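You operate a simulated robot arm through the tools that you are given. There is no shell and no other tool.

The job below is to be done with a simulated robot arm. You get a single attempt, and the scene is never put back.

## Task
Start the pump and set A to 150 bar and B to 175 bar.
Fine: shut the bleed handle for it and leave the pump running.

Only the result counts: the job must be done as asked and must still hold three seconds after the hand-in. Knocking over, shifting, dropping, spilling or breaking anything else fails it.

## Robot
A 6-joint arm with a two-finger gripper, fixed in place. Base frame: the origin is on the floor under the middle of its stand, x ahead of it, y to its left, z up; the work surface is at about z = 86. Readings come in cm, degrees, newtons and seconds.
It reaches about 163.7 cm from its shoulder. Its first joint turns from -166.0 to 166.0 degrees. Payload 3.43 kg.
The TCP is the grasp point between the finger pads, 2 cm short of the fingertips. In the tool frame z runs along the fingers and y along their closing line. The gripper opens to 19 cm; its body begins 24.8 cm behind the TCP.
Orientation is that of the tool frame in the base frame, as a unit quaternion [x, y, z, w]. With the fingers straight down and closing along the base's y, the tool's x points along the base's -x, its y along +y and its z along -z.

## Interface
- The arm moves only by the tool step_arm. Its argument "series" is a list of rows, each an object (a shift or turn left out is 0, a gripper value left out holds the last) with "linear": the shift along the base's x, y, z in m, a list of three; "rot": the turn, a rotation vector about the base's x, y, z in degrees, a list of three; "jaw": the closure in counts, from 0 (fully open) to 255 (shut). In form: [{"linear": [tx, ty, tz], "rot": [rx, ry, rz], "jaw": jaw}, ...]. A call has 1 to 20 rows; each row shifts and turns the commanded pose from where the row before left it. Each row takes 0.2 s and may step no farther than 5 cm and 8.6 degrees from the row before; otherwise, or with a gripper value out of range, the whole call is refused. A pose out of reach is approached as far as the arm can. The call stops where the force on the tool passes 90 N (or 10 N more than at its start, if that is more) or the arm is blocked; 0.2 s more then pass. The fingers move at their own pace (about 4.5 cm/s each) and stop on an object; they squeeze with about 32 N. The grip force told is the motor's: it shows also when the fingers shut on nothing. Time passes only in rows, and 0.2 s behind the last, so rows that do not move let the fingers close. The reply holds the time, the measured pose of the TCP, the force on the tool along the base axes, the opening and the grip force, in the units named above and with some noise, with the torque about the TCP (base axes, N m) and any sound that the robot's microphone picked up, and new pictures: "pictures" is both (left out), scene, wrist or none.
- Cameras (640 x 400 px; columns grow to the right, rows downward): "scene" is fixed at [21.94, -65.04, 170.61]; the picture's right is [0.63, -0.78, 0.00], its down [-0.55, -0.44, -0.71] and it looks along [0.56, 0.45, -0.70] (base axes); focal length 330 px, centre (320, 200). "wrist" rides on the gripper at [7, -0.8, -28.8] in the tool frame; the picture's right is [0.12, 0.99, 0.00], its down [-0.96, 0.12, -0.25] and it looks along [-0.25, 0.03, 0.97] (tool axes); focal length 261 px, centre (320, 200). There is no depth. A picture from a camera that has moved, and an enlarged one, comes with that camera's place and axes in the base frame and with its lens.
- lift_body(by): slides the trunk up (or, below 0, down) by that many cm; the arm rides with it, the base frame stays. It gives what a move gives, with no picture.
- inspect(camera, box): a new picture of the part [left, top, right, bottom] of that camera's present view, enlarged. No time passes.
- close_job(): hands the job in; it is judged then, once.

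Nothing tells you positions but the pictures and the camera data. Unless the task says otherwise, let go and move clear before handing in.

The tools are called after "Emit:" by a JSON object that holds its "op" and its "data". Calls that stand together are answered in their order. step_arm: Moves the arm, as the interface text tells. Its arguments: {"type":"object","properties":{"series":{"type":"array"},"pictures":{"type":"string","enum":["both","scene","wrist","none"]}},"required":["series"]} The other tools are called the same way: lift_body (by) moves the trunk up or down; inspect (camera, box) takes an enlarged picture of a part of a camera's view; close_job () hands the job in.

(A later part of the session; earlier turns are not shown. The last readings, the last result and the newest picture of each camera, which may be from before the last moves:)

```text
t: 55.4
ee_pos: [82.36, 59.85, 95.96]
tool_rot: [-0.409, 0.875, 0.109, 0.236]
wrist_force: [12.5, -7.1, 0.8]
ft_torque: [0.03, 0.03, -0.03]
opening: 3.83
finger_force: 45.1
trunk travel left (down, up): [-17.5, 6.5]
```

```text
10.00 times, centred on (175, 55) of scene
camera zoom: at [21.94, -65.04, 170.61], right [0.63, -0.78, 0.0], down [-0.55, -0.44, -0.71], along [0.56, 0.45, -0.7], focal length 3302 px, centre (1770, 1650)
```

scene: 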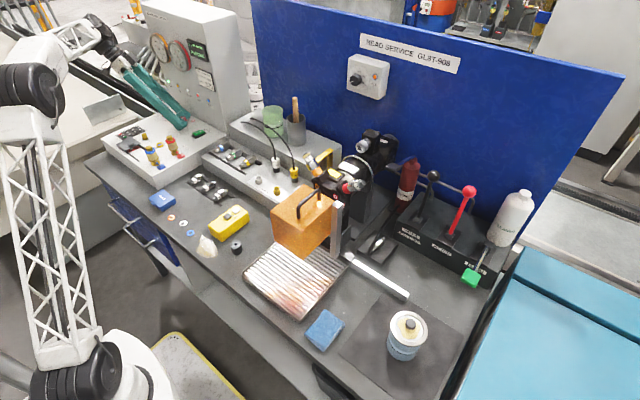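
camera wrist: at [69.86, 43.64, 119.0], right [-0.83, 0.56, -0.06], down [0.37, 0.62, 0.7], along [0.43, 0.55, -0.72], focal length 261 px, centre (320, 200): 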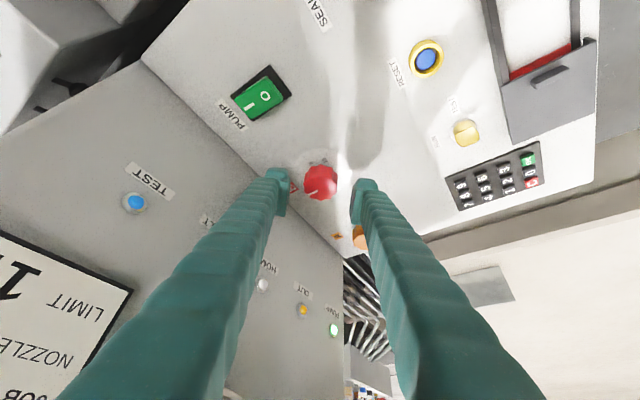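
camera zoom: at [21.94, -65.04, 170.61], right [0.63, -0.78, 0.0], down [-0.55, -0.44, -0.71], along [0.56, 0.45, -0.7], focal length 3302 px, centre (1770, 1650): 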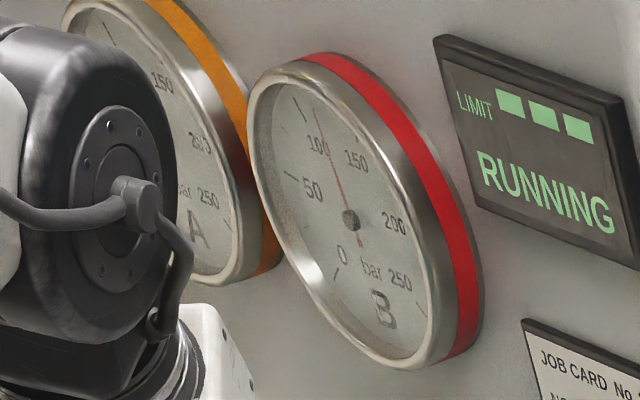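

Emit:
{"op": "step_arm", "data": {"series": [{"linear": [0.0003, -0.0002, 0], "rot": [0, 0, -6]}, {"linear": [0.0003, -0.0002, 0], "rot": [0, 0, -6]}, {"rot": [0, 0, -6]}, {"rot": [0, 0, -6]}, {"rot": [0, 0, -6]}, {"rot": [0, 0, -6]}, {"rot": [0, 0, -6]}, {"rot": [0, 0, -6]}, {"linear": [0, 0, 0]}, {"linear": [0, 0, 0]}], "pictures": "none"}}

Emit:
{"op": "inspect", "data": {"camera": "scene", "box": [155, 35, 195, 75]}}

Emit:
{"op": "inspect", "data": {"camera": "wrist", "box": [260, 140, 380, 220]}}

```text
t: 57.6
ee_pos: [82.35, 59.99, 95.83]
tool_rot: [-0.017, 0.966, 0.005, 0.259]
wrist_force: [1.7, 24.0, 6.6]
ft_torque: [0.29, -0.1, 0.05]
opening: 3.8
finger_force: 45.0
trunk travel left (down, up): [-17.5, 6.5]
```

```text
10.00 times, centred on (175, 55) of scene
camera zoom: at [21.94, -65.04, 170.61], right [0.63, -0.78, 0.0], down [-0.55, -0.44, -0.71], along [0.56, 0.45, -0.7], focal length 3302 px, centre (1770, 1650)
```

zoom: 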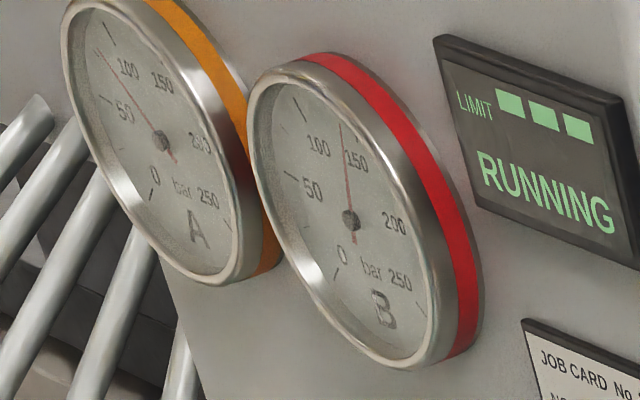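

```text
5.00 times, centred on (320, 180) of wrist
camera zoom: at [61.79, 58.27, 117.29], right [-0.14, 0.99, -0.06], down [0.7, 0.14, 0.7], along [0.7, 0.05, -0.72], focal length 1303 px, centre (320, 300)
```

zoom: 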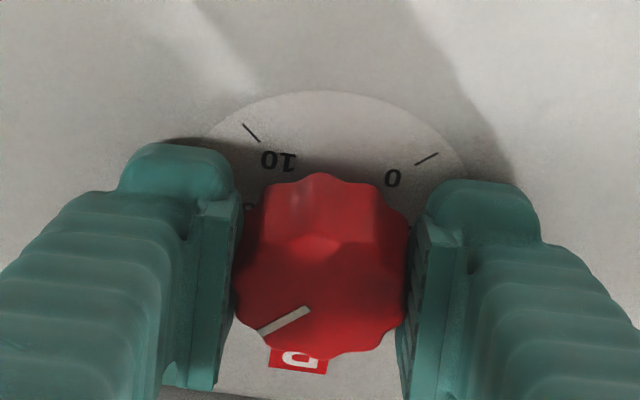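

B is now about 135 bar at this angle, rising roughly 0.46 bar per degree. I'll continue another 48° in this grip.

Emit:
{"op": "step_arm", "data": {"series": [{"linear": [0.0002, 0.0003, 0], "rot": [0, 0, -6]}, {"linear": [0.0002, 0.0003, 0], "rot": [0, 0, -6]}, {"linear": [0.0002, 0.0003, 0], "rot": [0, 0, -6]}, {"rot": [0, 0, -6]}, {"rot": [0, 0, -6]}, {"rot": [0, 0, -6]}, {"rot": [0, 0, -6]}, {"rot": [0, 0, -6]}, {"linear": [0, 0, 0]}, {"linear": [0, 0, 0]}], "pictures": "none"}}

Emit:
{"op": "inspect", "data": {"camera": "scene", "box": [155, 35, 195, 75]}}

Emit:
{"op": "inspect", "data": {"camera": "wrist", "box": [260, 140, 380, 220]}}

```text
t: 59.8
ee_pos: [82.47, 60.13, 95.96]
tool_rot: [0.377, 0.889, -0.101, 0.238]
wrist_force: [-2.0, 26.5, 12.1]
ft_torque: [0.54, 0.21, 0.03]
opening: 3.77
finger_force: 44.6
trunk travel left (down, up): [-17.5, 6.5]
```

```text
10.00 times, centred on (175, 55) of scene
camera zoom: at [21.94, -65.04, 170.61], right [0.63, -0.78, 0.0], down [-0.55, -0.44, -0.71], along [0.56, 0.45, -0.7], focal length 3302 px, centre (1770, 1650)
```

zoom: 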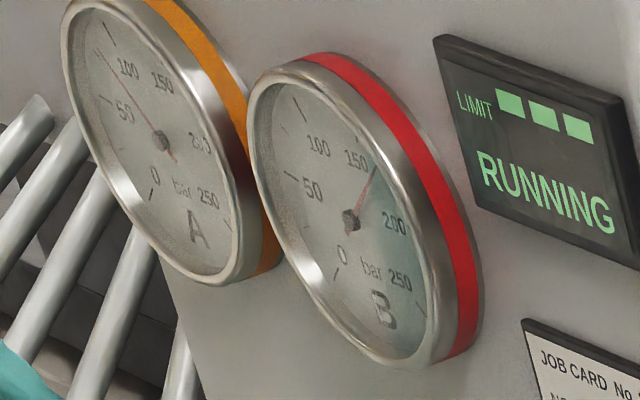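

```text
5.00 times, centred on (320, 180) of wrist
camera zoom: at [67.47, 74.11, 117.25], right [0.64, 0.76, -0.06], down [0.58, -0.43, 0.7], along [0.51, -0.48, -0.72], focal length 1303 px, centre (320, 300)
```

zoom: 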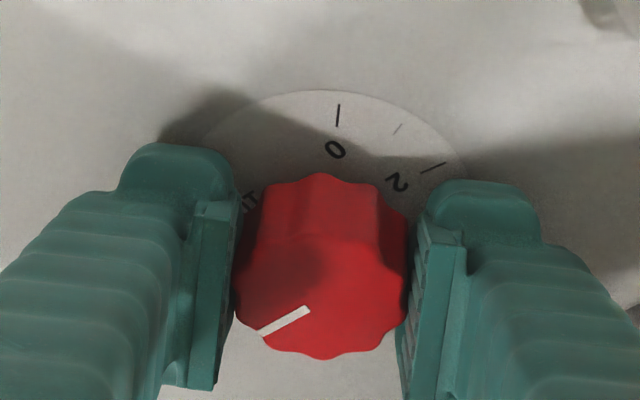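

B has risen past 150 bar; the oblique view is not precise enough. I'll release, lift clear and take a frontal look at both gauges with the wrist camera.

Emit:
{"op": "step_arm", "data": {"series": [{"jaw": 160}, {"jaw": 160}, {"jaw": 160}, {"jaw": 160}, {"linear": [0, 0, 0.02]}, {"linear": [0, 0, 0.03]}, {"linear": [-0.02, 0, 0.03], "rot": [0, 0, 8], "jaw": 0}, {"linear": [-0.03, 0, 0.03], "rot": [0, 0, 8]}, {"linear": [-0.04, 0, 0.03], "rot": [0, 0, 8]}, {"linear": [-0.04, 0, 0.03], "rot": [0, 0, 8]}, {"linear": [-0.03, 0, 0.02], "rot": [0, 0, 8]}, {"linear": [-0.02, 0, 0.01], "rot": [0, 0, 6]}, {"linear": [0, 0, 0]}, {"linear": [0, 0, 0]}], "pictures": "wrist"}}

```text
t: 62.8
ee_pos: [64.45, 60.17, 116.0]
tool_rot: [0.001, 0.966, -0.001, 0.259]
wrist_force: [0.6, -0.5, 0.1]
ft_torque: [0.0, 0.01, -0.01]
opening: 19.02
finger_force: 0.0
trunk travel left (down, up): [-17.5, 6.5]
camera wrist: at [43.9, 59.17, 137.32], right [-0.1, 0.99, -0.06], down [0.71, 0.12, 0.7], along [0.7, 0.03, -0.72], focal length 261 px, centre (320, 200)
```

wrist: 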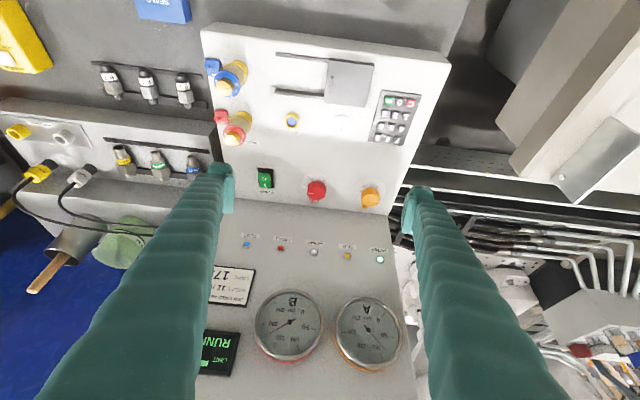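

Emit:
{"op": "inspect", "data": {"camera": "wrist", "box": [250, 283, 330, 363]}}

Emit:
{"op": "inspect", "data": {"camera": "wrist", "box": [330, 290, 410, 370]}}

Emit:
{"op": "inspect", "data": {"camera": "wrist", "box": [250, 160, 400, 220]}}

Emit:
{"op": "inspect", "data": {"camera": "scene", "box": [155, 35, 195, 75]}}

```text
5.00 times, centred on (290, 323) of wrist
camera zoom: at [43.9, 59.17, 137.32], right [-0.1, 0.99, -0.06], down [0.71, 0.12, 0.7], along [0.7, 0.03, -0.72], focal length 1303 px, centre (470, -415)
```

zoom: 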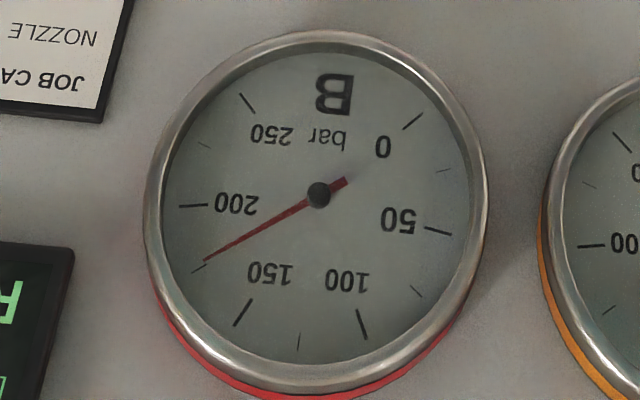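

```text
5.00 times, centred on (370, 330) of wrist
camera zoom: at [43.9, 59.17, 137.32], right [-0.1, 0.99, -0.06], down [0.71, 0.12, 0.7], along [0.7, 0.03, -0.72], focal length 1303 px, centre (70, -450)
```

zoom: 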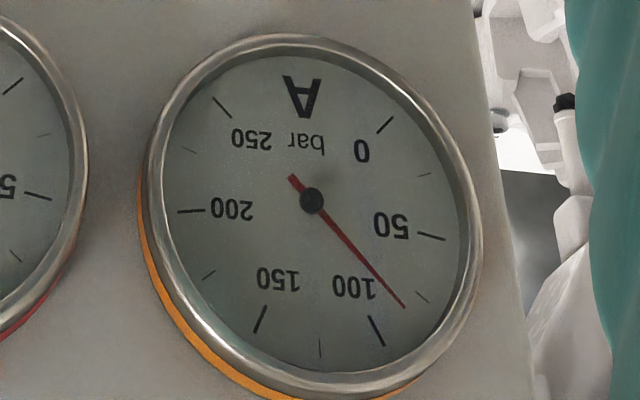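

```text
4.27 times, centred on (325, 190) of wrist
camera zoom: at [43.9, 59.17, 137.32], right [-0.1, 0.99, -0.06], down [0.71, 0.12, 0.7], along [0.7, 0.03, -0.72], focal length 1112 px, centre (299, 243)
```

zoom: 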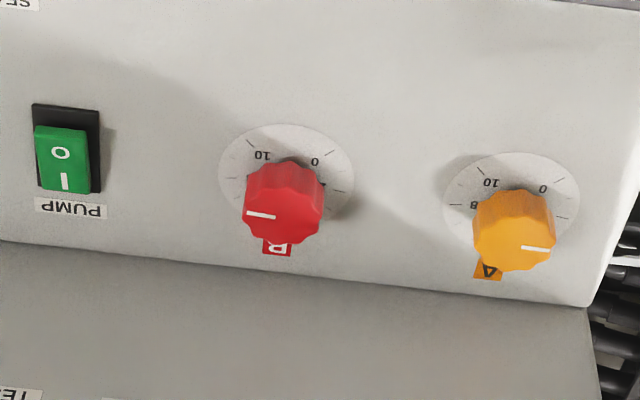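

```text
10.00 times, centred on (175, 55) of scene
camera zoom: at [21.94, -65.04, 170.61], right [0.63, -0.78, 0.0], down [-0.55, -0.44, -0.71], along [0.56, 0.45, -0.7], focal length 3302 px, centre (1770, 1650)
```

zoom: 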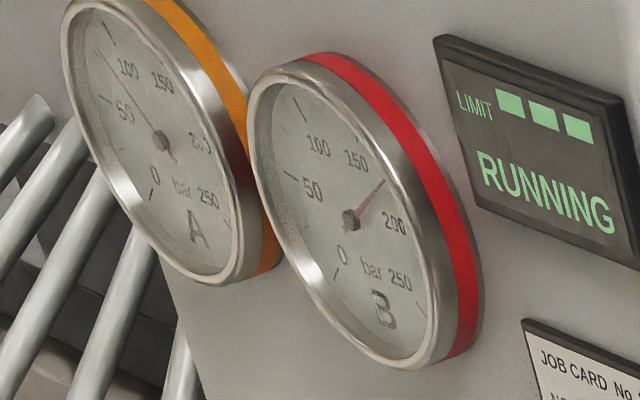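

B now reads about 176 bar and A about 85; B rose after I stopped turning, so the pressure lags the knob. I'll wait a few seconds and read again.

Emit:
{"op": "step_arm", "data": {"series": [{"linear": [0, 0, 0]}, {"linear": [0, 0, 0]}, {"linear": [0, 0, 0]}, {"linear": [0, 0, 0]}, {"linear": [0, 0, 0]}, {"linear": [0, 0, 0]}, {"linear": [0, 0, 0]}, {"linear": [0, 0, 0]}, {"linear": [0, 0, 0]}, {"linear": [0, 0, 0]}, {"linear": [0, 0, 0]}, {"linear": [0, 0, 0]}, {"linear": [0, 0, 0]}, {"linear": [0, 0, 0]}, {"linear": [0, 0, 0]}], "pictures": "none"}}

Emit:
{"op": "inspect", "data": {"camera": "wrist", "box": [250, 283, 330, 363]}}

Emit:
{"op": "inspect", "data": {"camera": "wrist", "box": [330, 290, 410, 370]}}

```text
t: 66.0
ee_pos: [64.46, 60.1, 116.01]
tool_rot: [0.0, 0.966, 0.0, 0.258]
wrist_force: [-0.2, -0.2, -0.2]
ft_torque: [-0.01, 0.02, -0.01]
opening: 19.0
finger_force: 0.0
trunk travel left (down, up): [-17.5, 6.5]
```

```text
5.00 times, centred on (290, 323) of wrist
camera zoom: at [43.91, 59.18, 137.33], right [-0.1, 0.99, -0.06], down [0.71, 0.12, 0.7], along [0.7, 0.03, -0.72], focal length 1303 px, centre (470, -415)
```

zoom: 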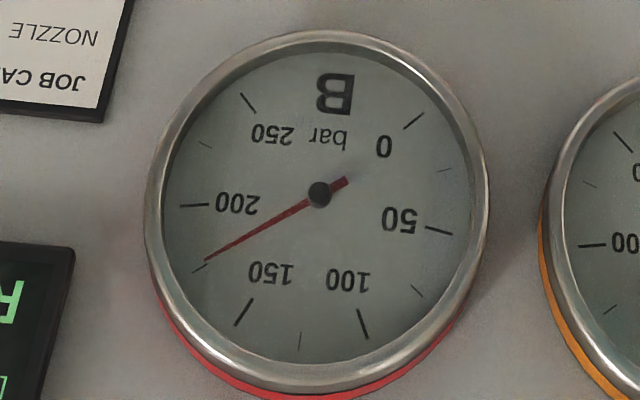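

```text
5.00 times, centred on (370, 330) of wrist
camera zoom: at [43.91, 59.18, 137.33], right [-0.1, 0.99, -0.06], down [0.71, 0.12, 0.7], along [0.7, 0.03, -0.72], focal length 1303 px, centre (70, -450)
```

zoom: 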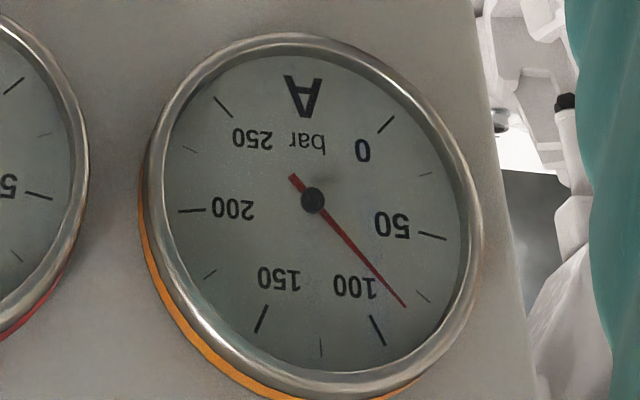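

Both gauges are steady: B about 175 bar, A about 86 bar. Next I'll do knob A at about (82.6, 71.7), approaching at +50° yaw as before.

Emit:
{"op": "step_arm", "data": {"series": [{"rot": [0, 0, 8], "jaw": 160}, {"rot": [0, 0, 8]}, {"rot": [0, 0, 8]}, {"rot": [0, 0, 8]}, {"rot": [0, 0, 8]}, {"rot": [0, 0, 8]}, {"linear": [0, 0.02, 0], "rot": [0, 0, 2]}, {"linear": [0.035, 0.02, -0.015]}, {"linear": [0.035, 0.02, -0.015]}, {"linear": [0.035, 0.02, -0.015]}, {"linear": [0.035, 0.02, -0.015]}, {"linear": [0.0415, 0.0155, -0.02]}, {"linear": [0, 0, 0]}], "pictures": "wrist"}}

Emit:
{"op": "inspect", "data": {"camera": "wrist", "box": [275, 100, 375, 200]}}

Emit:
{"op": "inspect", "data": {"camera": "scene", "box": [100, 20, 220, 130]}}

```text
t: 68.8
ee_pos: [82.57, 71.96, 108.19]
tool_rot: [-0.408, 0.876, 0.109, 0.234]
wrist_force: [0.2, 0.3, -0.1]
ft_torque: [0.03, 0.02, -0.01]
opening: 7.09
finger_force: 0.1
trunk travel left (down, up): [-17.5, 6.5]
camera wrist: at [69.99, 55.47, 129.52], right [-0.83, 0.56, -0.06], down [0.37, 0.62, 0.69], along [0.43, 0.55, -0.72], focal length 261 px, centre (320, 200)
```

wrist: 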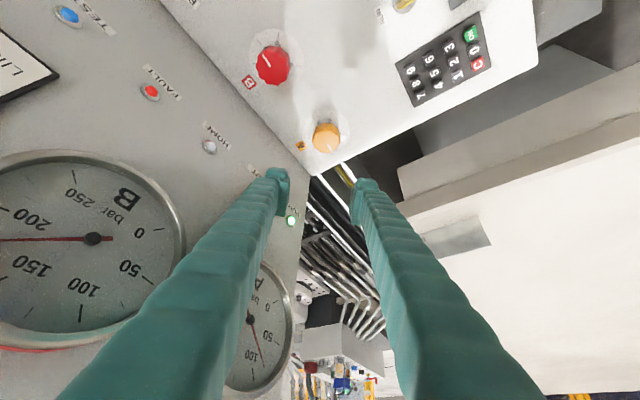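

```text
4.00 times, centred on (325, 150) of wrist
camera zoom: at [69.99, 55.47, 129.52], right [-0.83, 0.56, -0.06], down [0.37, 0.62, 0.69], along [0.43, 0.55, -0.72], focal length 1043 px, centre (300, 400)
```

zoom: 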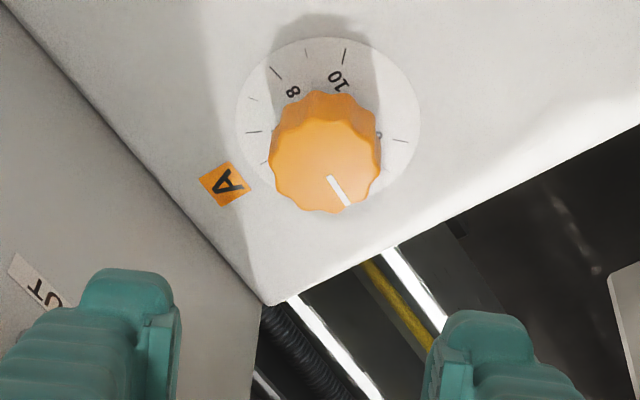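

```text
3.64 times, centred on (160, 75) of scene
camera zoom: at [21.94, -65.04, 170.61], right [0.63, -0.78, 0.0], down [-0.55, -0.44, -0.71], along [0.56, 0.45, -0.7], focal length 1201 px, centre (902, 654)
```

zoom: 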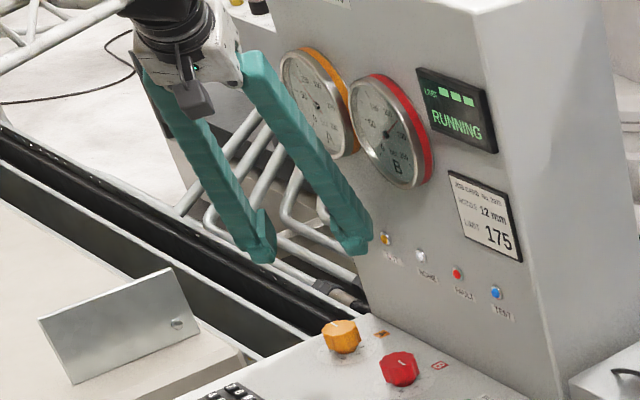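

Knob A is centred under the fingers just as B was, giving its axis as about (82.5, 72.1). I'll descend around it.

Emit:
{"op": "step_arm", "data": {"series": [{"linear": [-0.0007, 0.0012, -0.03]}, {"linear": [0, 0, -0.03]}, {"linear": [0, 0, -0.03]}, {"linear": [0, 0, -0.015]}, {"linear": [0, 0, 0]}], "pictures": "none"}}

Emit:
{"op": "inspect", "data": {"camera": "wrist", "box": [260, 140, 380, 220]}}

Emit:
{"op": "inspect", "data": {"camera": "scene", "box": [120, 60, 220, 130]}}

```text
t: 70.0
ee_pos: [82.61, 71.76, 97.47]
tool_rot: [-0.408, 0.875, 0.11, 0.234]
wrist_force: [0.4, 0.3, -0.2]
ft_torque: [-0.02, 0.01, -0.02]
opening: 7.09
finger_force: 0.0
trunk travel left (down, up): [-17.5, 6.5]
```

```text
5.00 times, centred on (320, 180) of wrist
camera zoom: at [69.98, 55.32, 118.98], right [-0.83, 0.56, -0.06], down [0.37, 0.62, 0.7], along [0.43, 0.55, -0.72], focal length 1303 px, centre (320, 300)
```

zoom: 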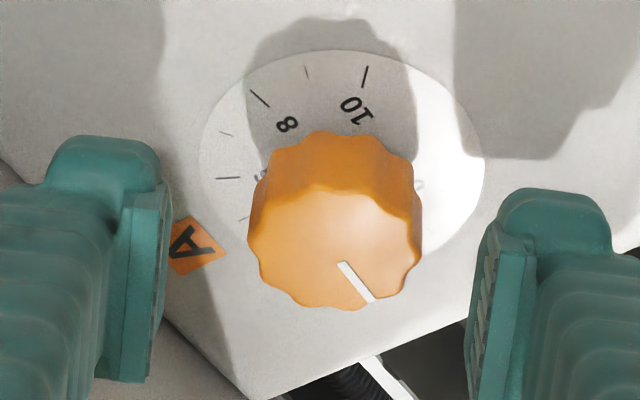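

```text
5.71 times, centred on (170, 95) of scene
camera zoom: at [21.94, -65.04, 170.61], right [0.63, -0.78, 0.0], down [-0.55, -0.44, -0.71], along [0.56, 0.45, -0.7], focal length 1887 px, centre (1177, 800)
```

zoom: 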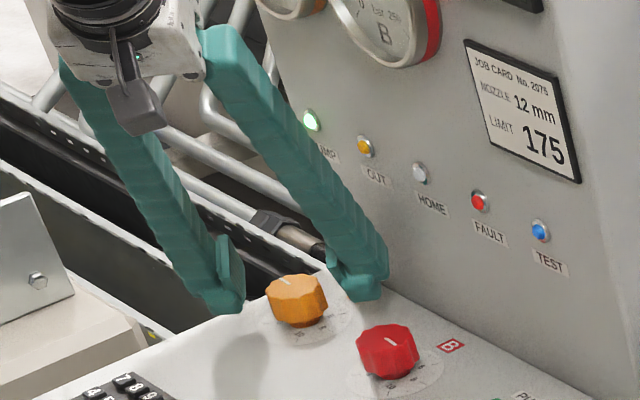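

The knob sits slightly toward the right finger, so I'll shift by (-0.25, +0.15) cm, lower 1.7 cm and close.

Emit:
{"op": "step_arm", "data": {"series": [{"linear": [-0.0025, 0.0015, -0.009]}, {"linear": [0, 0, -0.008]}, {"linear": [0, 0, 0]}, {"jaw": 255}, {"jaw": 255}, {"jaw": 255}, {"jaw": 255}, {"jaw": 255}], "pictures": "none"}}

Emit:
{"op": "inspect", "data": {"camera": "wrist", "box": [260, 140, 380, 220]}}

Emit:
{"op": "inspect", "data": {"camera": "scene", "box": [155, 35, 195, 75]}}

```text
t: 71.8
ee_pos: [82.39, 71.85, 95.79]
tool_rot: [-0.409, 0.875, 0.109, 0.235]
wrist_force: [-9.5, 7.4, -1.1]
ft_torque: [0.14, 0.24, 0.01]
opening: 3.85
finger_force: 44.2
trunk travel left (down, up): [-17.5, 6.5]
```

```text
5.00 times, centred on (320, 180) of wrist
camera zoom: at [69.78, 55.46, 117.14], right [-0.83, 0.56, -0.06], down [0.37, 0.62, 0.69], along [0.43, 0.55, -0.72], focal length 1303 px, centre (320, 300)
```

zoom: 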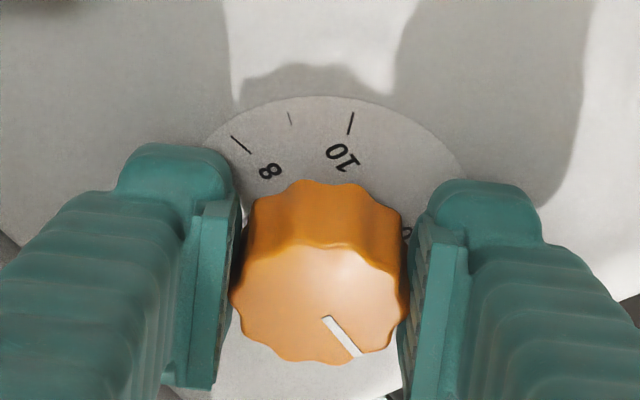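

```text
10.00 times, centred on (175, 55) of scene
camera zoom: at [21.94, -65.04, 170.61], right [0.63, -0.78, 0.0], down [-0.55, -0.44, -0.71], along [0.56, 0.45, -0.7], focal length 3302 px, centre (1770, 1650)
```

zoom: 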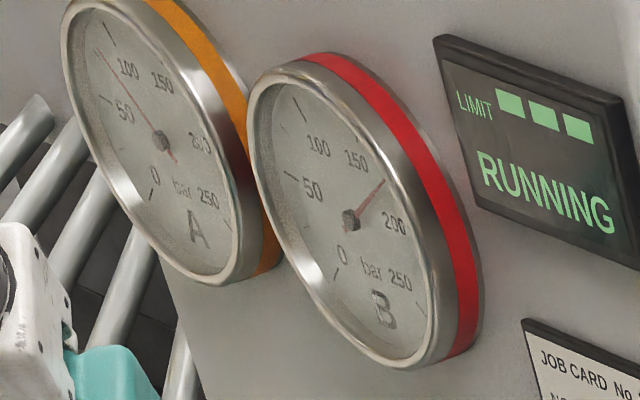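

Knob A is gripped. I'll turn it clockwise 48° and wait a moment for the pressure to follow.

Emit:
{"op": "step_arm", "data": {"series": [{"linear": [-0.0004, 0.0003, 0], "rot": [0, 0, -6]}, {"linear": [-0.0003, 0.0003, 0], "rot": [0, 0, -6]}, {"rot": [0, 0, -6]}, {"rot": [0, 0, -6]}, {"rot": [0, 0, -6]}, {"rot": [0, 0, -6]}, {"rot": [0, 0, -6]}, {"rot": [0, 0, -6]}, {"linear": [0, 0, 0]}, {"linear": [0, 0, 0]}, {"linear": [0, 0, 0]}, {"linear": [0, 0, 0]}, {"linear": [0, 0, 0]}, {"linear": [0, 0, 0]}, {"linear": [0, 0, 0]}, {"linear": [0, 0, 0]}, {"linear": [0, 0, 0]}, {"linear": [0, 0, 0]}], "pictures": "none"}}

Emit:
{"op": "inspect", "data": {"camera": "wrist", "box": [260, 140, 380, 220]}}

Emit:
{"op": "inspect", "data": {"camera": "scene", "box": [155, 35, 195, 75]}}

```text
t: 75.6
ee_pos: [82.19, 71.93, 95.79]
tool_rot: [-0.017, 0.966, 0.004, 0.259]
wrist_force: [5.5, 35.7, 12.8]
ft_torque: [0.55, -0.11, 0.11]
opening: 3.82
finger_force: 45.3
trunk travel left (down, up): [-17.5, 6.5]
```

```text
5.00 times, centred on (320, 180) of wrist
camera zoom: at [61.65, 70.25, 117.12], right [-0.14, 0.99, -0.06], down [0.7, 0.14, 0.7], along [0.7, 0.05, -0.72], focal length 1303 px, centre (320, 300)
```

zoom: 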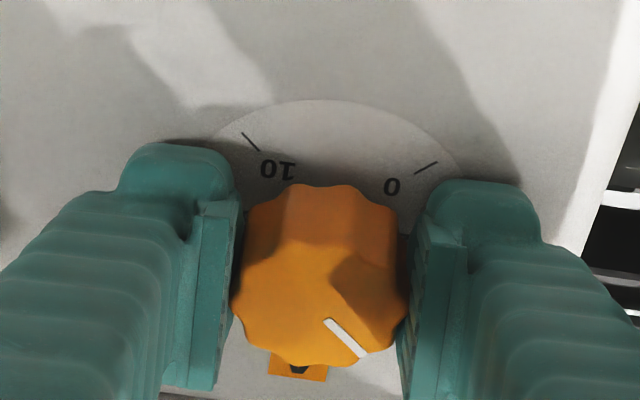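

```text
10.00 times, centred on (175, 55) of scene
camera zoom: at [21.94, -65.04, 170.61], right [0.63, -0.78, 0.0], down [-0.55, -0.44, -0.71], along [0.56, 0.45, -0.7], focal length 3302 px, centre (1770, 1650)
```

zoom: 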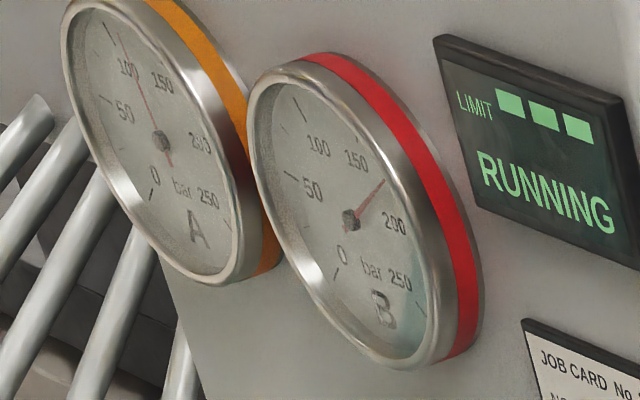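

A is about 110 bar after 48°. I'll turn another 46° in this grip and let it settle.

Emit:
{"op": "step_arm", "data": {"series": [{"linear": [0.0004, 0.0005, 0], "rot": [0, 0, -6]}, {"linear": [0.0004, 0.0005, 0], "rot": [0, 0, -6]}, {"linear": [0.0003, 0.0003, 0], "rot": [0, 0, -6]}, {"rot": [0, 0, -6]}, {"rot": [0, 0, -6]}, {"rot": [0, 0, -6]}, {"rot": [0, 0, -6]}, {"rot": [0, 0, -4]}, {"linear": [0, 0, 0]}, {"linear": [0, 0, 0]}, {"linear": [0, 0, 0]}, {"linear": [0, 0, 0]}, {"linear": [0, 0, 0]}, {"linear": [0, 0, 0]}, {"linear": [0, 0, 0]}, {"linear": [0, 0, 0]}, {"linear": [0, 0, 0]}, {"linear": [0, 0, 0]}], "pictures": "scene"}}

Emit:
{"op": "inspect", "data": {"camera": "wrist", "box": [260, 140, 380, 220]}}

Emit:
{"op": "inspect", "data": {"camera": "scene", "box": [155, 35, 195, 75]}}

```text
t: 79.4
ee_pos: [82.37, 72.15, 95.68]
tool_rot: [0.361, 0.896, -0.098, 0.24]
wrist_force: [15.5, 32.8, 3.7]
ft_torque: [0.18, -0.35, 0.09]
opening: 3.8
finger_force: 45.1
trunk travel left (down, up): [-17.5, 6.5]
```

scene: 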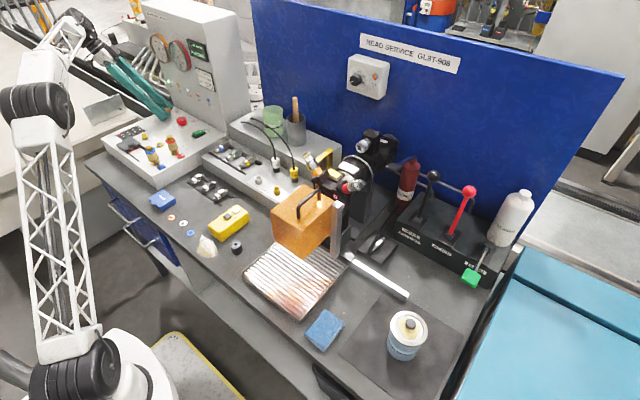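

```text
5.00 times, centred on (320, 180) of wrist
camera zoom: at [66.94, 85.65, 117.01], right [0.62, 0.79, -0.06], down [0.59, -0.41, 0.7], along [0.52, -0.46, -0.72], focal length 1303 px, centre (320, 300)
```

zoom: 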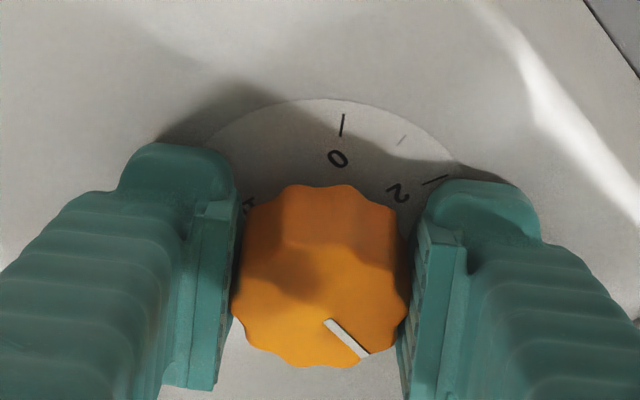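

```text
10.00 times, centred on (175, 55) of scene
camera zoom: at [21.94, -65.04, 170.61], right [0.63, -0.78, 0.0], down [-0.55, -0.44, -0.71], along [0.56, 0.45, -0.7], focal length 3302 px, centre (1770, 1650)
```

zoom: 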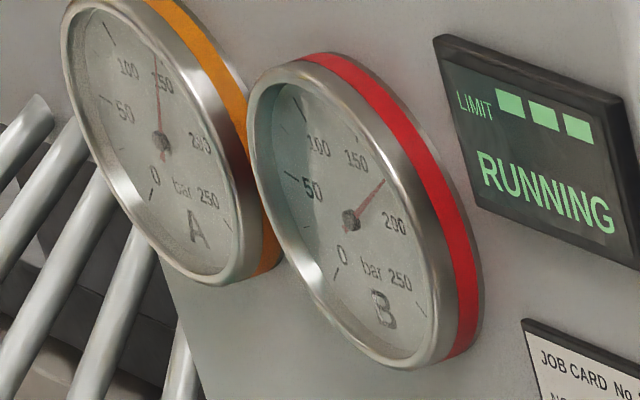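

A is near 138 bar now. I'll add 10° more, let it settle, then release and take a precise frontal reading of both gauges.

Emit:
{"op": "step_arm", "data": {"series": [{"linear": [0.0002, 0.0003, 0], "rot": [0, 0, -5]}, {"linear": [0.0002, 0.0002, 0], "rot": [0, 0, -5]}, {"linear": [0, 0, 0]}, {"linear": [0, 0, 0]}, {"jaw": 160}, {"jaw": 160}, {"jaw": 160}, {"jaw": 160}, {"linear": [0, 0, 0.02]}, {"linear": [0, 0, 0.03]}, {"linear": [-0.02, -0.01, 0.03], "rot": [0, 0, 8], "jaw": 0}, {"linear": [-0.03, -0.02, 0.03], "rot": [0, 0, 8]}, {"linear": [-0.035, -0.02, 0.02], "rot": [0, 0, 8]}, {"linear": [-0.035, -0.02, 0.02], "rot": [0, 0, 8]}, {"linear": [-0.03, -0.02, 0.02], "rot": [0, 0, 8]}, {"linear": [-0.02, -0.02, 0.02], "rot": [0, 0, 8]}, {"linear": [0, -0.01, 0.01], "rot": [0, 0, 6]}, {"linear": [0, 0, 0]}, {"linear": [0, 0, 0]}, {"linear": [0, 0, 0]}], "pictures": "wrist"}}

```text
t: 83.6
ee_pos: [64.48, 58.98, 115.43]
tool_rot: [0.0, 0.966, 0.0, 0.259]
wrist_force: [-0.1, 0.1, 0.1]
ft_torque: [-0.02, -0.01, 0.02]
opening: 18.99
finger_force: 0.2
out of reach, approached as far as the arm can: row 10
trunk travel left (down, up): [-17.5, 6.5]
camera wrist: at [43.93, 58.15, 136.77], right [-0.1, 0.99, -0.06], down [0.71, 0.12, 0.7], along [0.7, 0.03, -0.72], focal length 261 px, centre (320, 200)
```

wrist: 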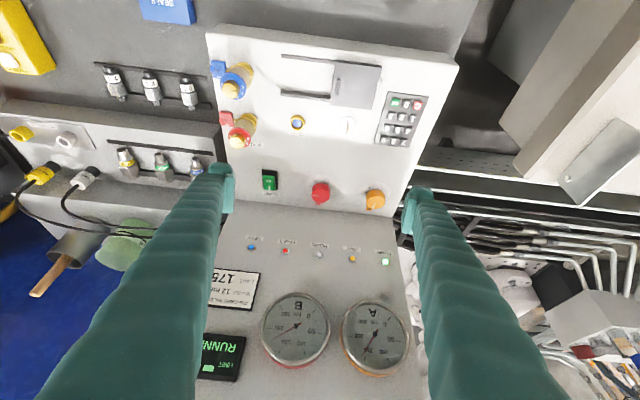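

Emit:
{"op": "inspect", "data": {"camera": "wrist", "box": [255, 290, 335, 370]}}

Emit:
{"op": "inspect", "data": {"camera": "wrist", "box": [335, 298, 415, 378]}}

Emit:
{"op": "inspect", "data": {"camera": "wrist", "box": [255, 160, 405, 220]}}

Emit:
{"op": "inspect", "data": {"camera": "scene", "box": [155, 35, 195, 75]}}

```text
5.00 times, centred on (295, 330) of wrist
camera zoom: at [43.93, 58.15, 136.77], right [-0.1, 0.99, -0.06], down [0.71, 0.12, 0.7], along [0.7, 0.03, -0.72], focal length 1303 px, centre (445, -450)
```

zoom: 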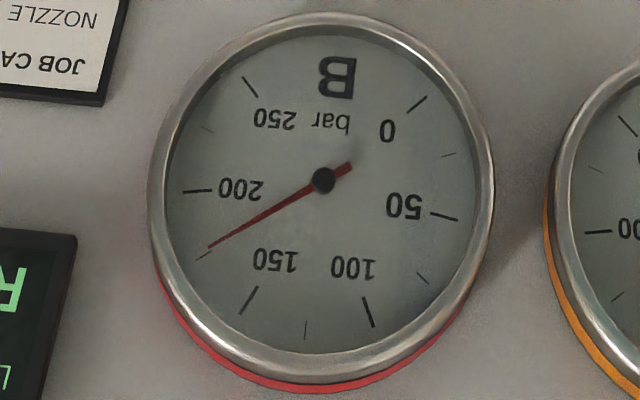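

```text
5.00 times, centred on (375, 338) of wrist
camera zoom: at [43.93, 58.15, 136.77], right [-0.1, 0.99, -0.06], down [0.71, 0.12, 0.7], along [0.7, 0.03, -0.72], focal length 1303 px, centre (45, -490)
```

zoom: 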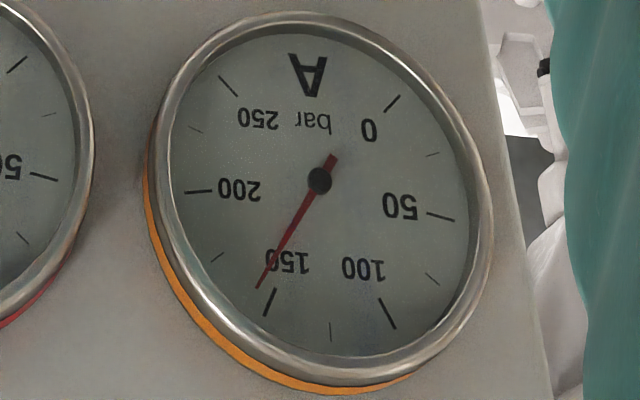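

```text
4.27 times, centred on (330, 190) of wrist
camera zoom: at [43.93, 58.15, 136.77], right [-0.1, 0.99, -0.06], down [0.71, 0.12, 0.7], along [0.7, 0.03, -0.72], focal length 1112 px, centre (277, 243)
```

zoom: 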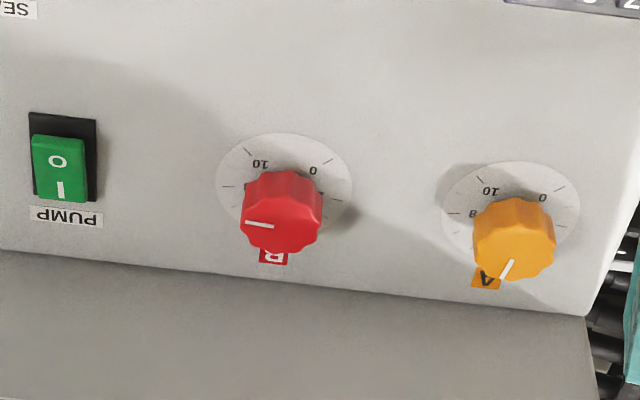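

```text
10.00 times, centred on (175, 55) of scene
camera zoom: at [21.94, -65.04, 170.61], right [0.63, -0.78, 0.0], down [-0.55, -0.44, -0.71], along [0.56, 0.45, -0.7], focal length 3302 px, centre (1770, 1650)
```

zoom: 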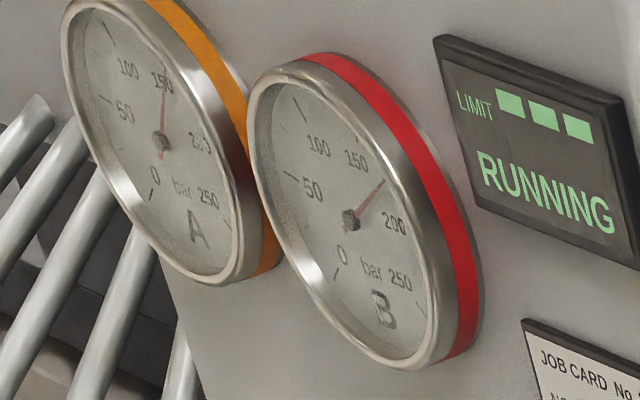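

B reads 175 bar and A about 155 bar, slightly over. I'll wait to be sure both are settled before trimming A.

Emit:
{"op": "step_arm", "data": {"series": [{"linear": [0.01, 0.005, 0.005]}, {"linear": [0.01, 0.005, 0.005]}, {"linear": [0.01, 0, 0.005]}, {"linear": [0, 0, 0]}, {"linear": [0, 0, 0]}, {"linear": [0, 0, 0]}, {"linear": [0, 0, 0]}, {"linear": [0, 0, 0]}, {"linear": [0, 0, 0]}, {"linear": [0, 0, 0]}, {"linear": [0, 0, 0]}, {"linear": [0, 0, 0]}, {"linear": [0, 0, 0]}, {"linear": [0, 0, 0]}, {"linear": [0, 0, 0]}, {"linear": [0, 0, 0]}, {"linear": [0, 0, 0]}, {"linear": [0, 0, 0]}, {"linear": [0, 0, 0]}, {"linear": [0, 0, 0]}], "pictures": "wrist"}}

```text
t: 87.8
ee_pos: [67.61, 60.04, 116.93]
tool_rot: [0.0, 0.966, 0.0, 0.259]
wrist_force: [-0.5, -0.3, -0.2]
ft_torque: [0.01, 0.0, 0.0]
opening: 18.98
finger_force: 0.1
trunk travel left (down, up): [-17.5, 6.5]
camera wrist: at [47.12, 59.03, 138.32], right [-0.1, 0.99, -0.06], down [0.71, 0.12, 0.7], along [0.7, 0.03, -0.72], focal length 261 px, centre (320, 200)
```

wrist: 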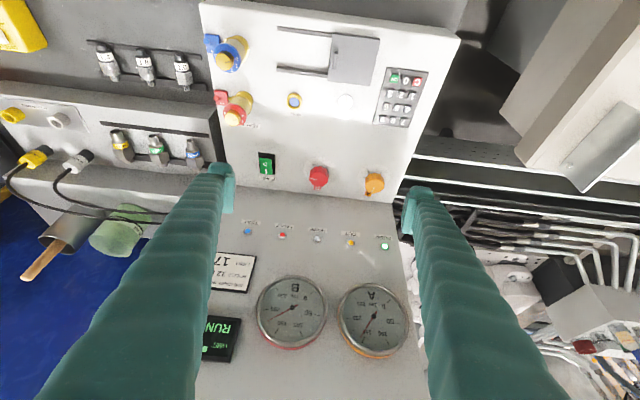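

Emit:
{"op": "inspect", "data": {"camera": "wrist", "box": [333, 280, 413, 360]}}

Emit:
{"op": "inspect", "data": {"camera": "wrist", "box": [252, 270, 332, 350]}}

Emit:
{"op": "inspect", "data": {"camera": "scene", "box": [145, 30, 177, 66]}}

```text
5.00 times, centred on (373, 320) of wrist
camera zoom: at [47.12, 59.03, 138.32], right [-0.1, 0.99, -0.06], down [0.71, 0.12, 0.7], along [0.7, 0.03, -0.72], focal length 1303 px, centre (55, -400)
```

zoom: 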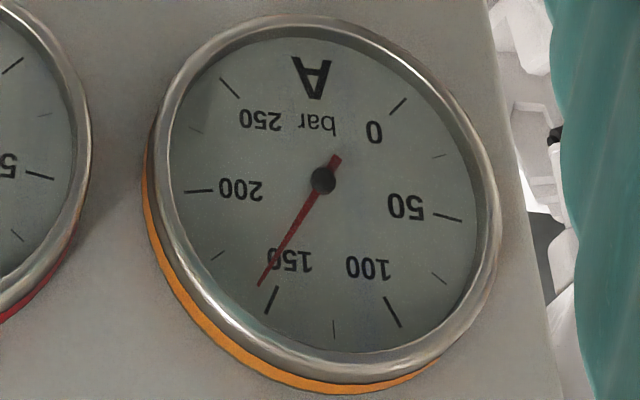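

```text
5.00 times, centred on (292, 310) of wrist
camera zoom: at [47.12, 59.03, 138.32], right [-0.1, 0.99, -0.06], down [0.71, 0.12, 0.7], along [0.7, 0.03, -0.72], focal length 1303 px, centre (460, -350)
```

zoom: 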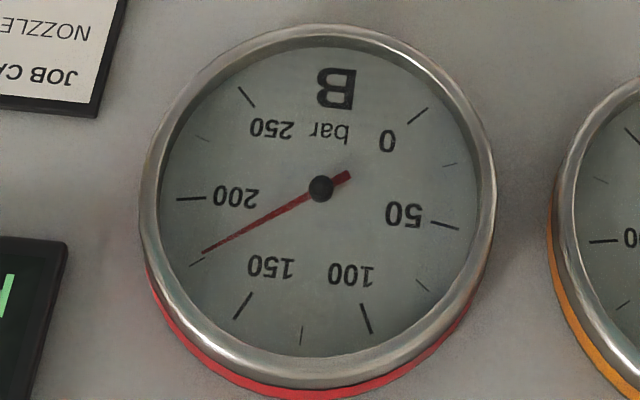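

```text
11.11 times, centred on (161, 48) of scene
camera zoom: at [21.94, -65.04, 170.61], right [0.63, -0.78, 0.0], down [-0.55, -0.44, -0.71], along [0.56, 0.45, -0.7], focal length 3669 px, centre (2087, 1889)
```

zoom: 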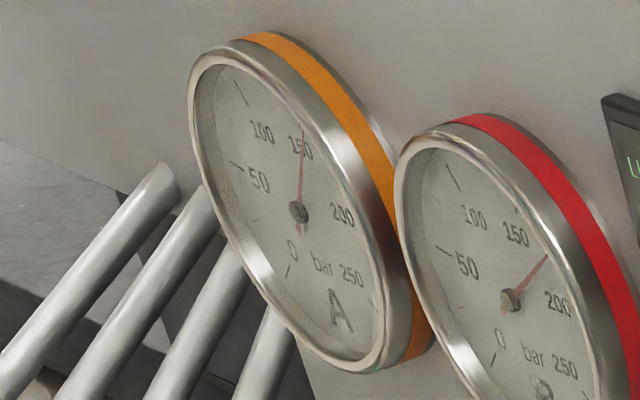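

Settled readings: A about 155.5 bar, B about 175.5 bar. At roughly 0.67 bar per degree I need to turn A back about 8° anticlockwise, so I'll approach knob A again at zero yaw.

Emit:
{"op": "step_arm", "data": {"series": [{"linear": [0.02, 0.03, -0.01], "jaw": 160}, {"linear": [0.03, 0.03, -0.02]}, {"linear": [0.03, 0.03, -0.02]}, {"linear": [0.03, 0.02, -0.02]}, {"linear": [0.038, 0.0115, -0.02]}, {"linear": [0, 0, -0.03]}, {"linear": [0, 0, -0.03]}, {"linear": [0, 0, -0.03]}, {"linear": [0, 0, -0.014]}, {"linear": [0, 0, 0]}], "pictures": "wrist"}}

Emit:
{"op": "inspect", "data": {"camera": "wrist", "box": [260, 140, 380, 220]}}

```text
t: 90.0
ee_pos: [82.44, 72.45, 97.31]
tool_rot: [0.0, 0.966, 0.0, 0.259]
wrist_force: [-0.1, -0.3, 0.0]
ft_torque: [0.03, 0.0, -0.01]
opening: 7.1
finger_force: 0.2
trunk travel left (down, up): [-17.5, 6.5]
camera wrist: at [61.91, 71.4, 118.78], right [-0.1, 0.99, -0.06], down [0.71, 0.12, 0.7], along [0.7, 0.03, -0.72], focal length 261 px, centre (320, 200)
```

wrist: 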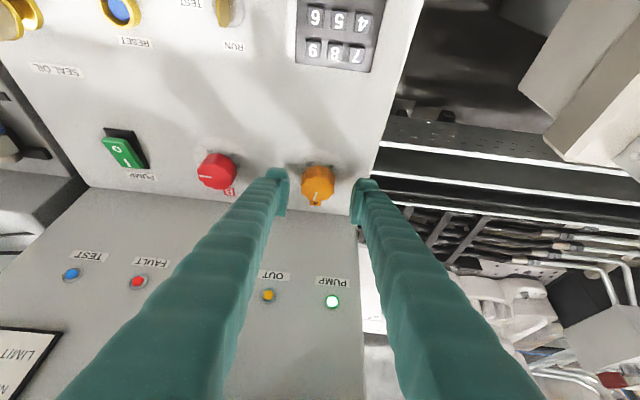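

```text
5.00 times, centred on (320, 180) of wrist
camera zoom: at [61.91, 71.4, 118.78], right [-0.1, 0.99, -0.06], down [0.71, 0.12, 0.7], along [0.7, 0.03, -0.72], focal length 1303 px, centre (320, 300)
```

zoom: 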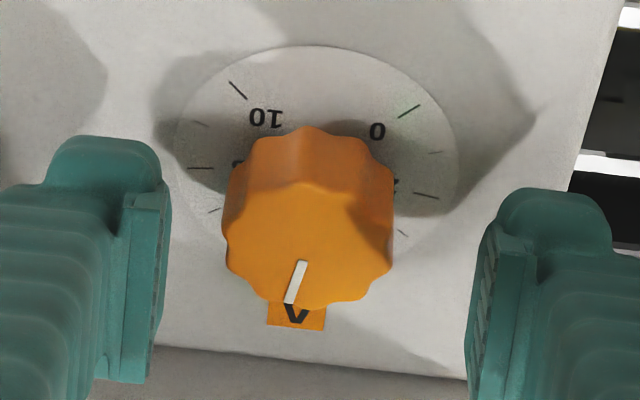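

The knob is slightly toward the left finger; I'll shift y by -0.35 cm, lower 1.6 cm and close.

Emit:
{"op": "step_arm", "data": {"series": [{"linear": [0, -0.0035, -0.008]}, {"linear": [0, 0, -0.008]}, {"linear": [0, 0, 0]}, {"jaw": 255}, {"jaw": 255}, {"jaw": 255}, {"jaw": 255}, {"jaw": 255}], "pictures": "none"}}

Emit:
{"op": "inspect", "data": {"camera": "wrist", "box": [260, 140, 380, 220]}}

Emit:
{"op": "inspect", "data": {"camera": "scene", "box": [145, 30, 177, 66]}}

```text
t: 91.8
ee_pos: [82.29, 72.14, 95.95]
tool_rot: [-0.001, 0.966, 0.0, 0.26]
wrist_force: [-1.2, -7.9, -1.9]
ft_torque: [-0.22, 0.08, -0.02]
opening: 3.89
finger_force: 44.8
trunk travel left (down, up): [-17.5, 6.5]
```

```text
5.00 times, centred on (320, 180) of wrist
camera zoom: at [61.85, 71.03, 117.32], right [-0.1, 0.99, -0.06], down [0.71, 0.12, 0.7], along [0.7, 0.03, -0.72], focal length 1303 px, centre (320, 300)
```

zoom: 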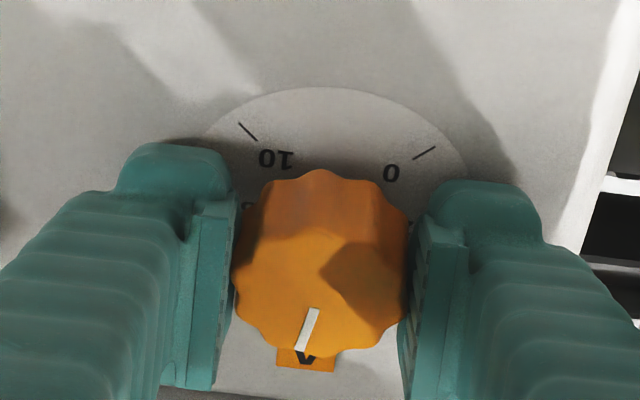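

```text
11.11 times, centred on (161, 48) of scene
camera zoom: at [21.94, -65.04, 170.61], right [0.63, -0.78, 0.0], down [-0.55, -0.44, -0.71], along [0.56, 0.45, -0.7], focal length 3669 px, centre (2087, 1889)
```

zoom: 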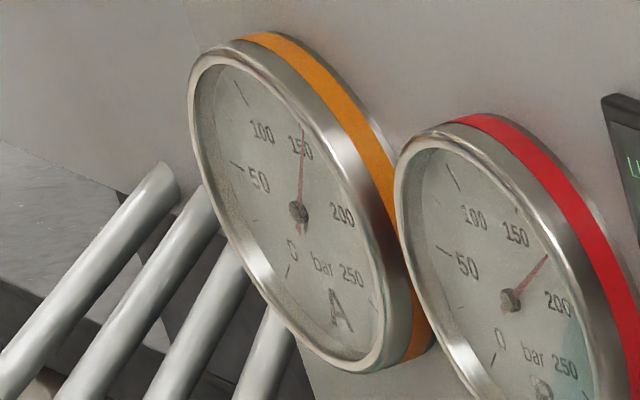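

Gripped without disturbing it. I'll turn back 8° anticlockwise and let the pressure settle.

Emit:
{"op": "step_arm", "data": {"series": [{"rot": [0, 0, 4]}, {"rot": [0, 0, 4]}, {"linear": [0, 0, 0]}, {"linear": [0, 0, 0]}, {"linear": [0, 0, 0]}, {"linear": [0, 0, 0]}, {"linear": [0, 0, 0]}, {"linear": [0, 0, 0]}, {"linear": [0, 0, 0]}, {"linear": [0, 0, 0]}, {"linear": [0, 0, 0]}, {"linear": [0, 0, 0]}, {"linear": [0, 0, 0]}, {"linear": [0, 0, 0]}, {"linear": [0, 0, 0]}, {"linear": [0, 0, 0]}, {"linear": [0, 0, 0]}], "pictures": "none"}}

Emit:
{"op": "inspect", "data": {"camera": "wrist", "box": [260, 140, 380, 220]}}

Emit:
{"op": "inspect", "data": {"camera": "scene", "box": [145, 30, 177, 66]}}

```text
t: 95.4
ee_pos: [82.41, 71.95, 95.92]
tool_rot: [-0.068, 0.964, 0.018, 0.258]
wrist_force: [5.4, -4.7, 1.9]
ft_torque: [-0.25, -0.03, -0.02]
opening: 3.86
finger_force: 44.8
trunk travel left (down, up): [-17.5, 6.5]
```

```text
5.00 times, centred on (320, 180) of wrist
camera zoom: at [62.14, 68.15, 117.31], right [-0.24, 0.97, -0.06], down [0.69, 0.21, 0.7], along [0.69, 0.13, -0.72], focal length 1303 px, centre (320, 300)
```

zoom: 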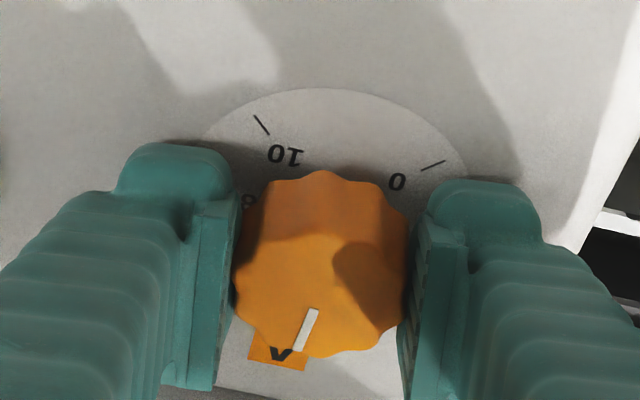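

```text
11.11 times, centred on (161, 48) of scene
camera zoom: at [21.94, -65.04, 170.61], right [0.63, -0.78, 0.0], down [-0.55, -0.44, -0.71], along [0.56, 0.45, -0.7], focal length 3669 px, centre (2087, 1889)
```

zoom: 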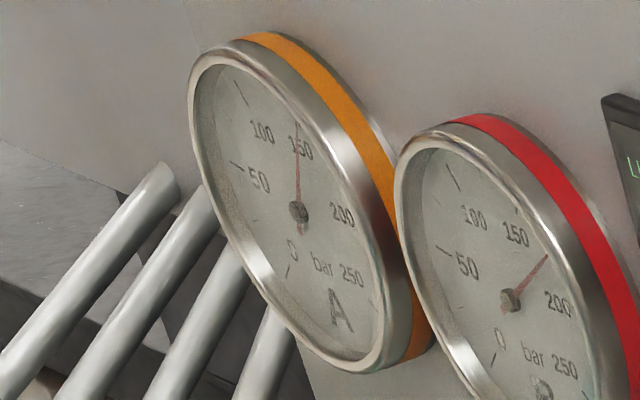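

The needle moved back about 5 bar, which should put A near 150.5. I'll release, lift clear and verify frontally.

Emit:
{"op": "step_arm", "data": {"series": [{"jaw": 160}, {"jaw": 160}, {"jaw": 160}, {"jaw": 160}, {"linear": [0, 0, 0.02]}, {"linear": [0, 0, 0.03]}, {"linear": [-0.01, -0.01, 0.03], "rot": [0, 0, -4]}, {"linear": [-0.03, -0.02, 0.03], "rot": [0, 0, -4], "jaw": 0}, {"linear": [-0.035, -0.02, 0.02]}, {"linear": [-0.035, -0.02, 0.02]}, {"linear": [-0.03, -0.02, 0.02]}, {"linear": [-0.01, -0.02, 0.02]}, {"linear": [0, -0.01, 0.02]}, {"linear": [0, 0, 0]}, {"linear": [0, 0, 0]}, {"linear": [0, 0, 0]}, {"linear": [0, 0, 0]}, {"linear": [0, 0, 0]}, {"linear": [0, 0, 0]}, {"linear": [0, 0, 0]}], "pictures": "wrist"}}

```text
t: 99.6
ee_pos: [67.64, 59.81, 117.07]
tool_rot: [-0.001, 0.966, 0.0, 0.259]
wrist_force: [0.8, 0.2, -0.2]
ft_torque: [0.0, 0.02, 0.0]
opening: 19.0
finger_force: 0.1
trunk travel left (down, up): [-17.5, 6.5]
camera wrist: at [47.0, 58.83, 138.43], right [-0.1, 0.99, -0.06], down [0.71, 0.12, 0.7], along [0.7, 0.03, -0.72], focal length 261 px, centre (320, 200)
```

wrist: 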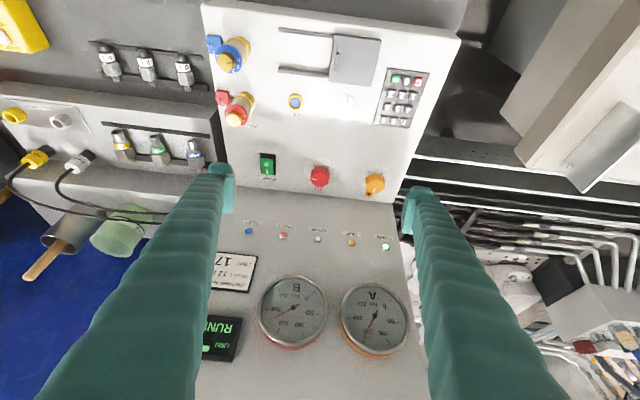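

I'll tilt the hand further to look at the gauges nearly square-on for a precise reading.

Emit:
{"op": "step_arm", "data": {"series": [{"linear": [0.008, 0.006, 0.006], "rot": [0, -7.5, 0]}, {"linear": [0.008, 0.006, 0.006], "rot": [0, -7.5, 0]}, {"linear": [0.008, 0.005, 0.006], "rot": [0, -7.5, 0]}, {"linear": [0.008, 0.005, 0.006], "rot": [0, -7.5, 0]}, {"linear": [0, 0, 0]}, {"linear": [0, 0, 0]}], "pictures": "wrist"}}

```text
t: 101.0
ee_pos: [70.77, 61.99, 119.37]
tool_rot: [0.0, 0.866, 0.0, 0.5]
wrist_force: [1.0, -0.6, 0.0]
ft_torque: [0.0, 0.01, -0.03]
opening: 19.01
finger_force: 0.1
trunk travel left (down, up): [-17.5, 6.5]
camera wrist: at [42.15, 61.01, 127.57], right [-0.06, 0.99, -0.1], down [0.27, 0.12, 0.96], along [0.96, 0.03, -0.27], focal length 261 px, centre (320, 200)
```

wrist: 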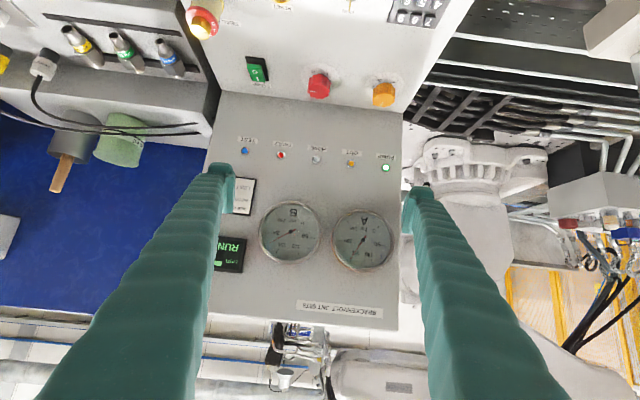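

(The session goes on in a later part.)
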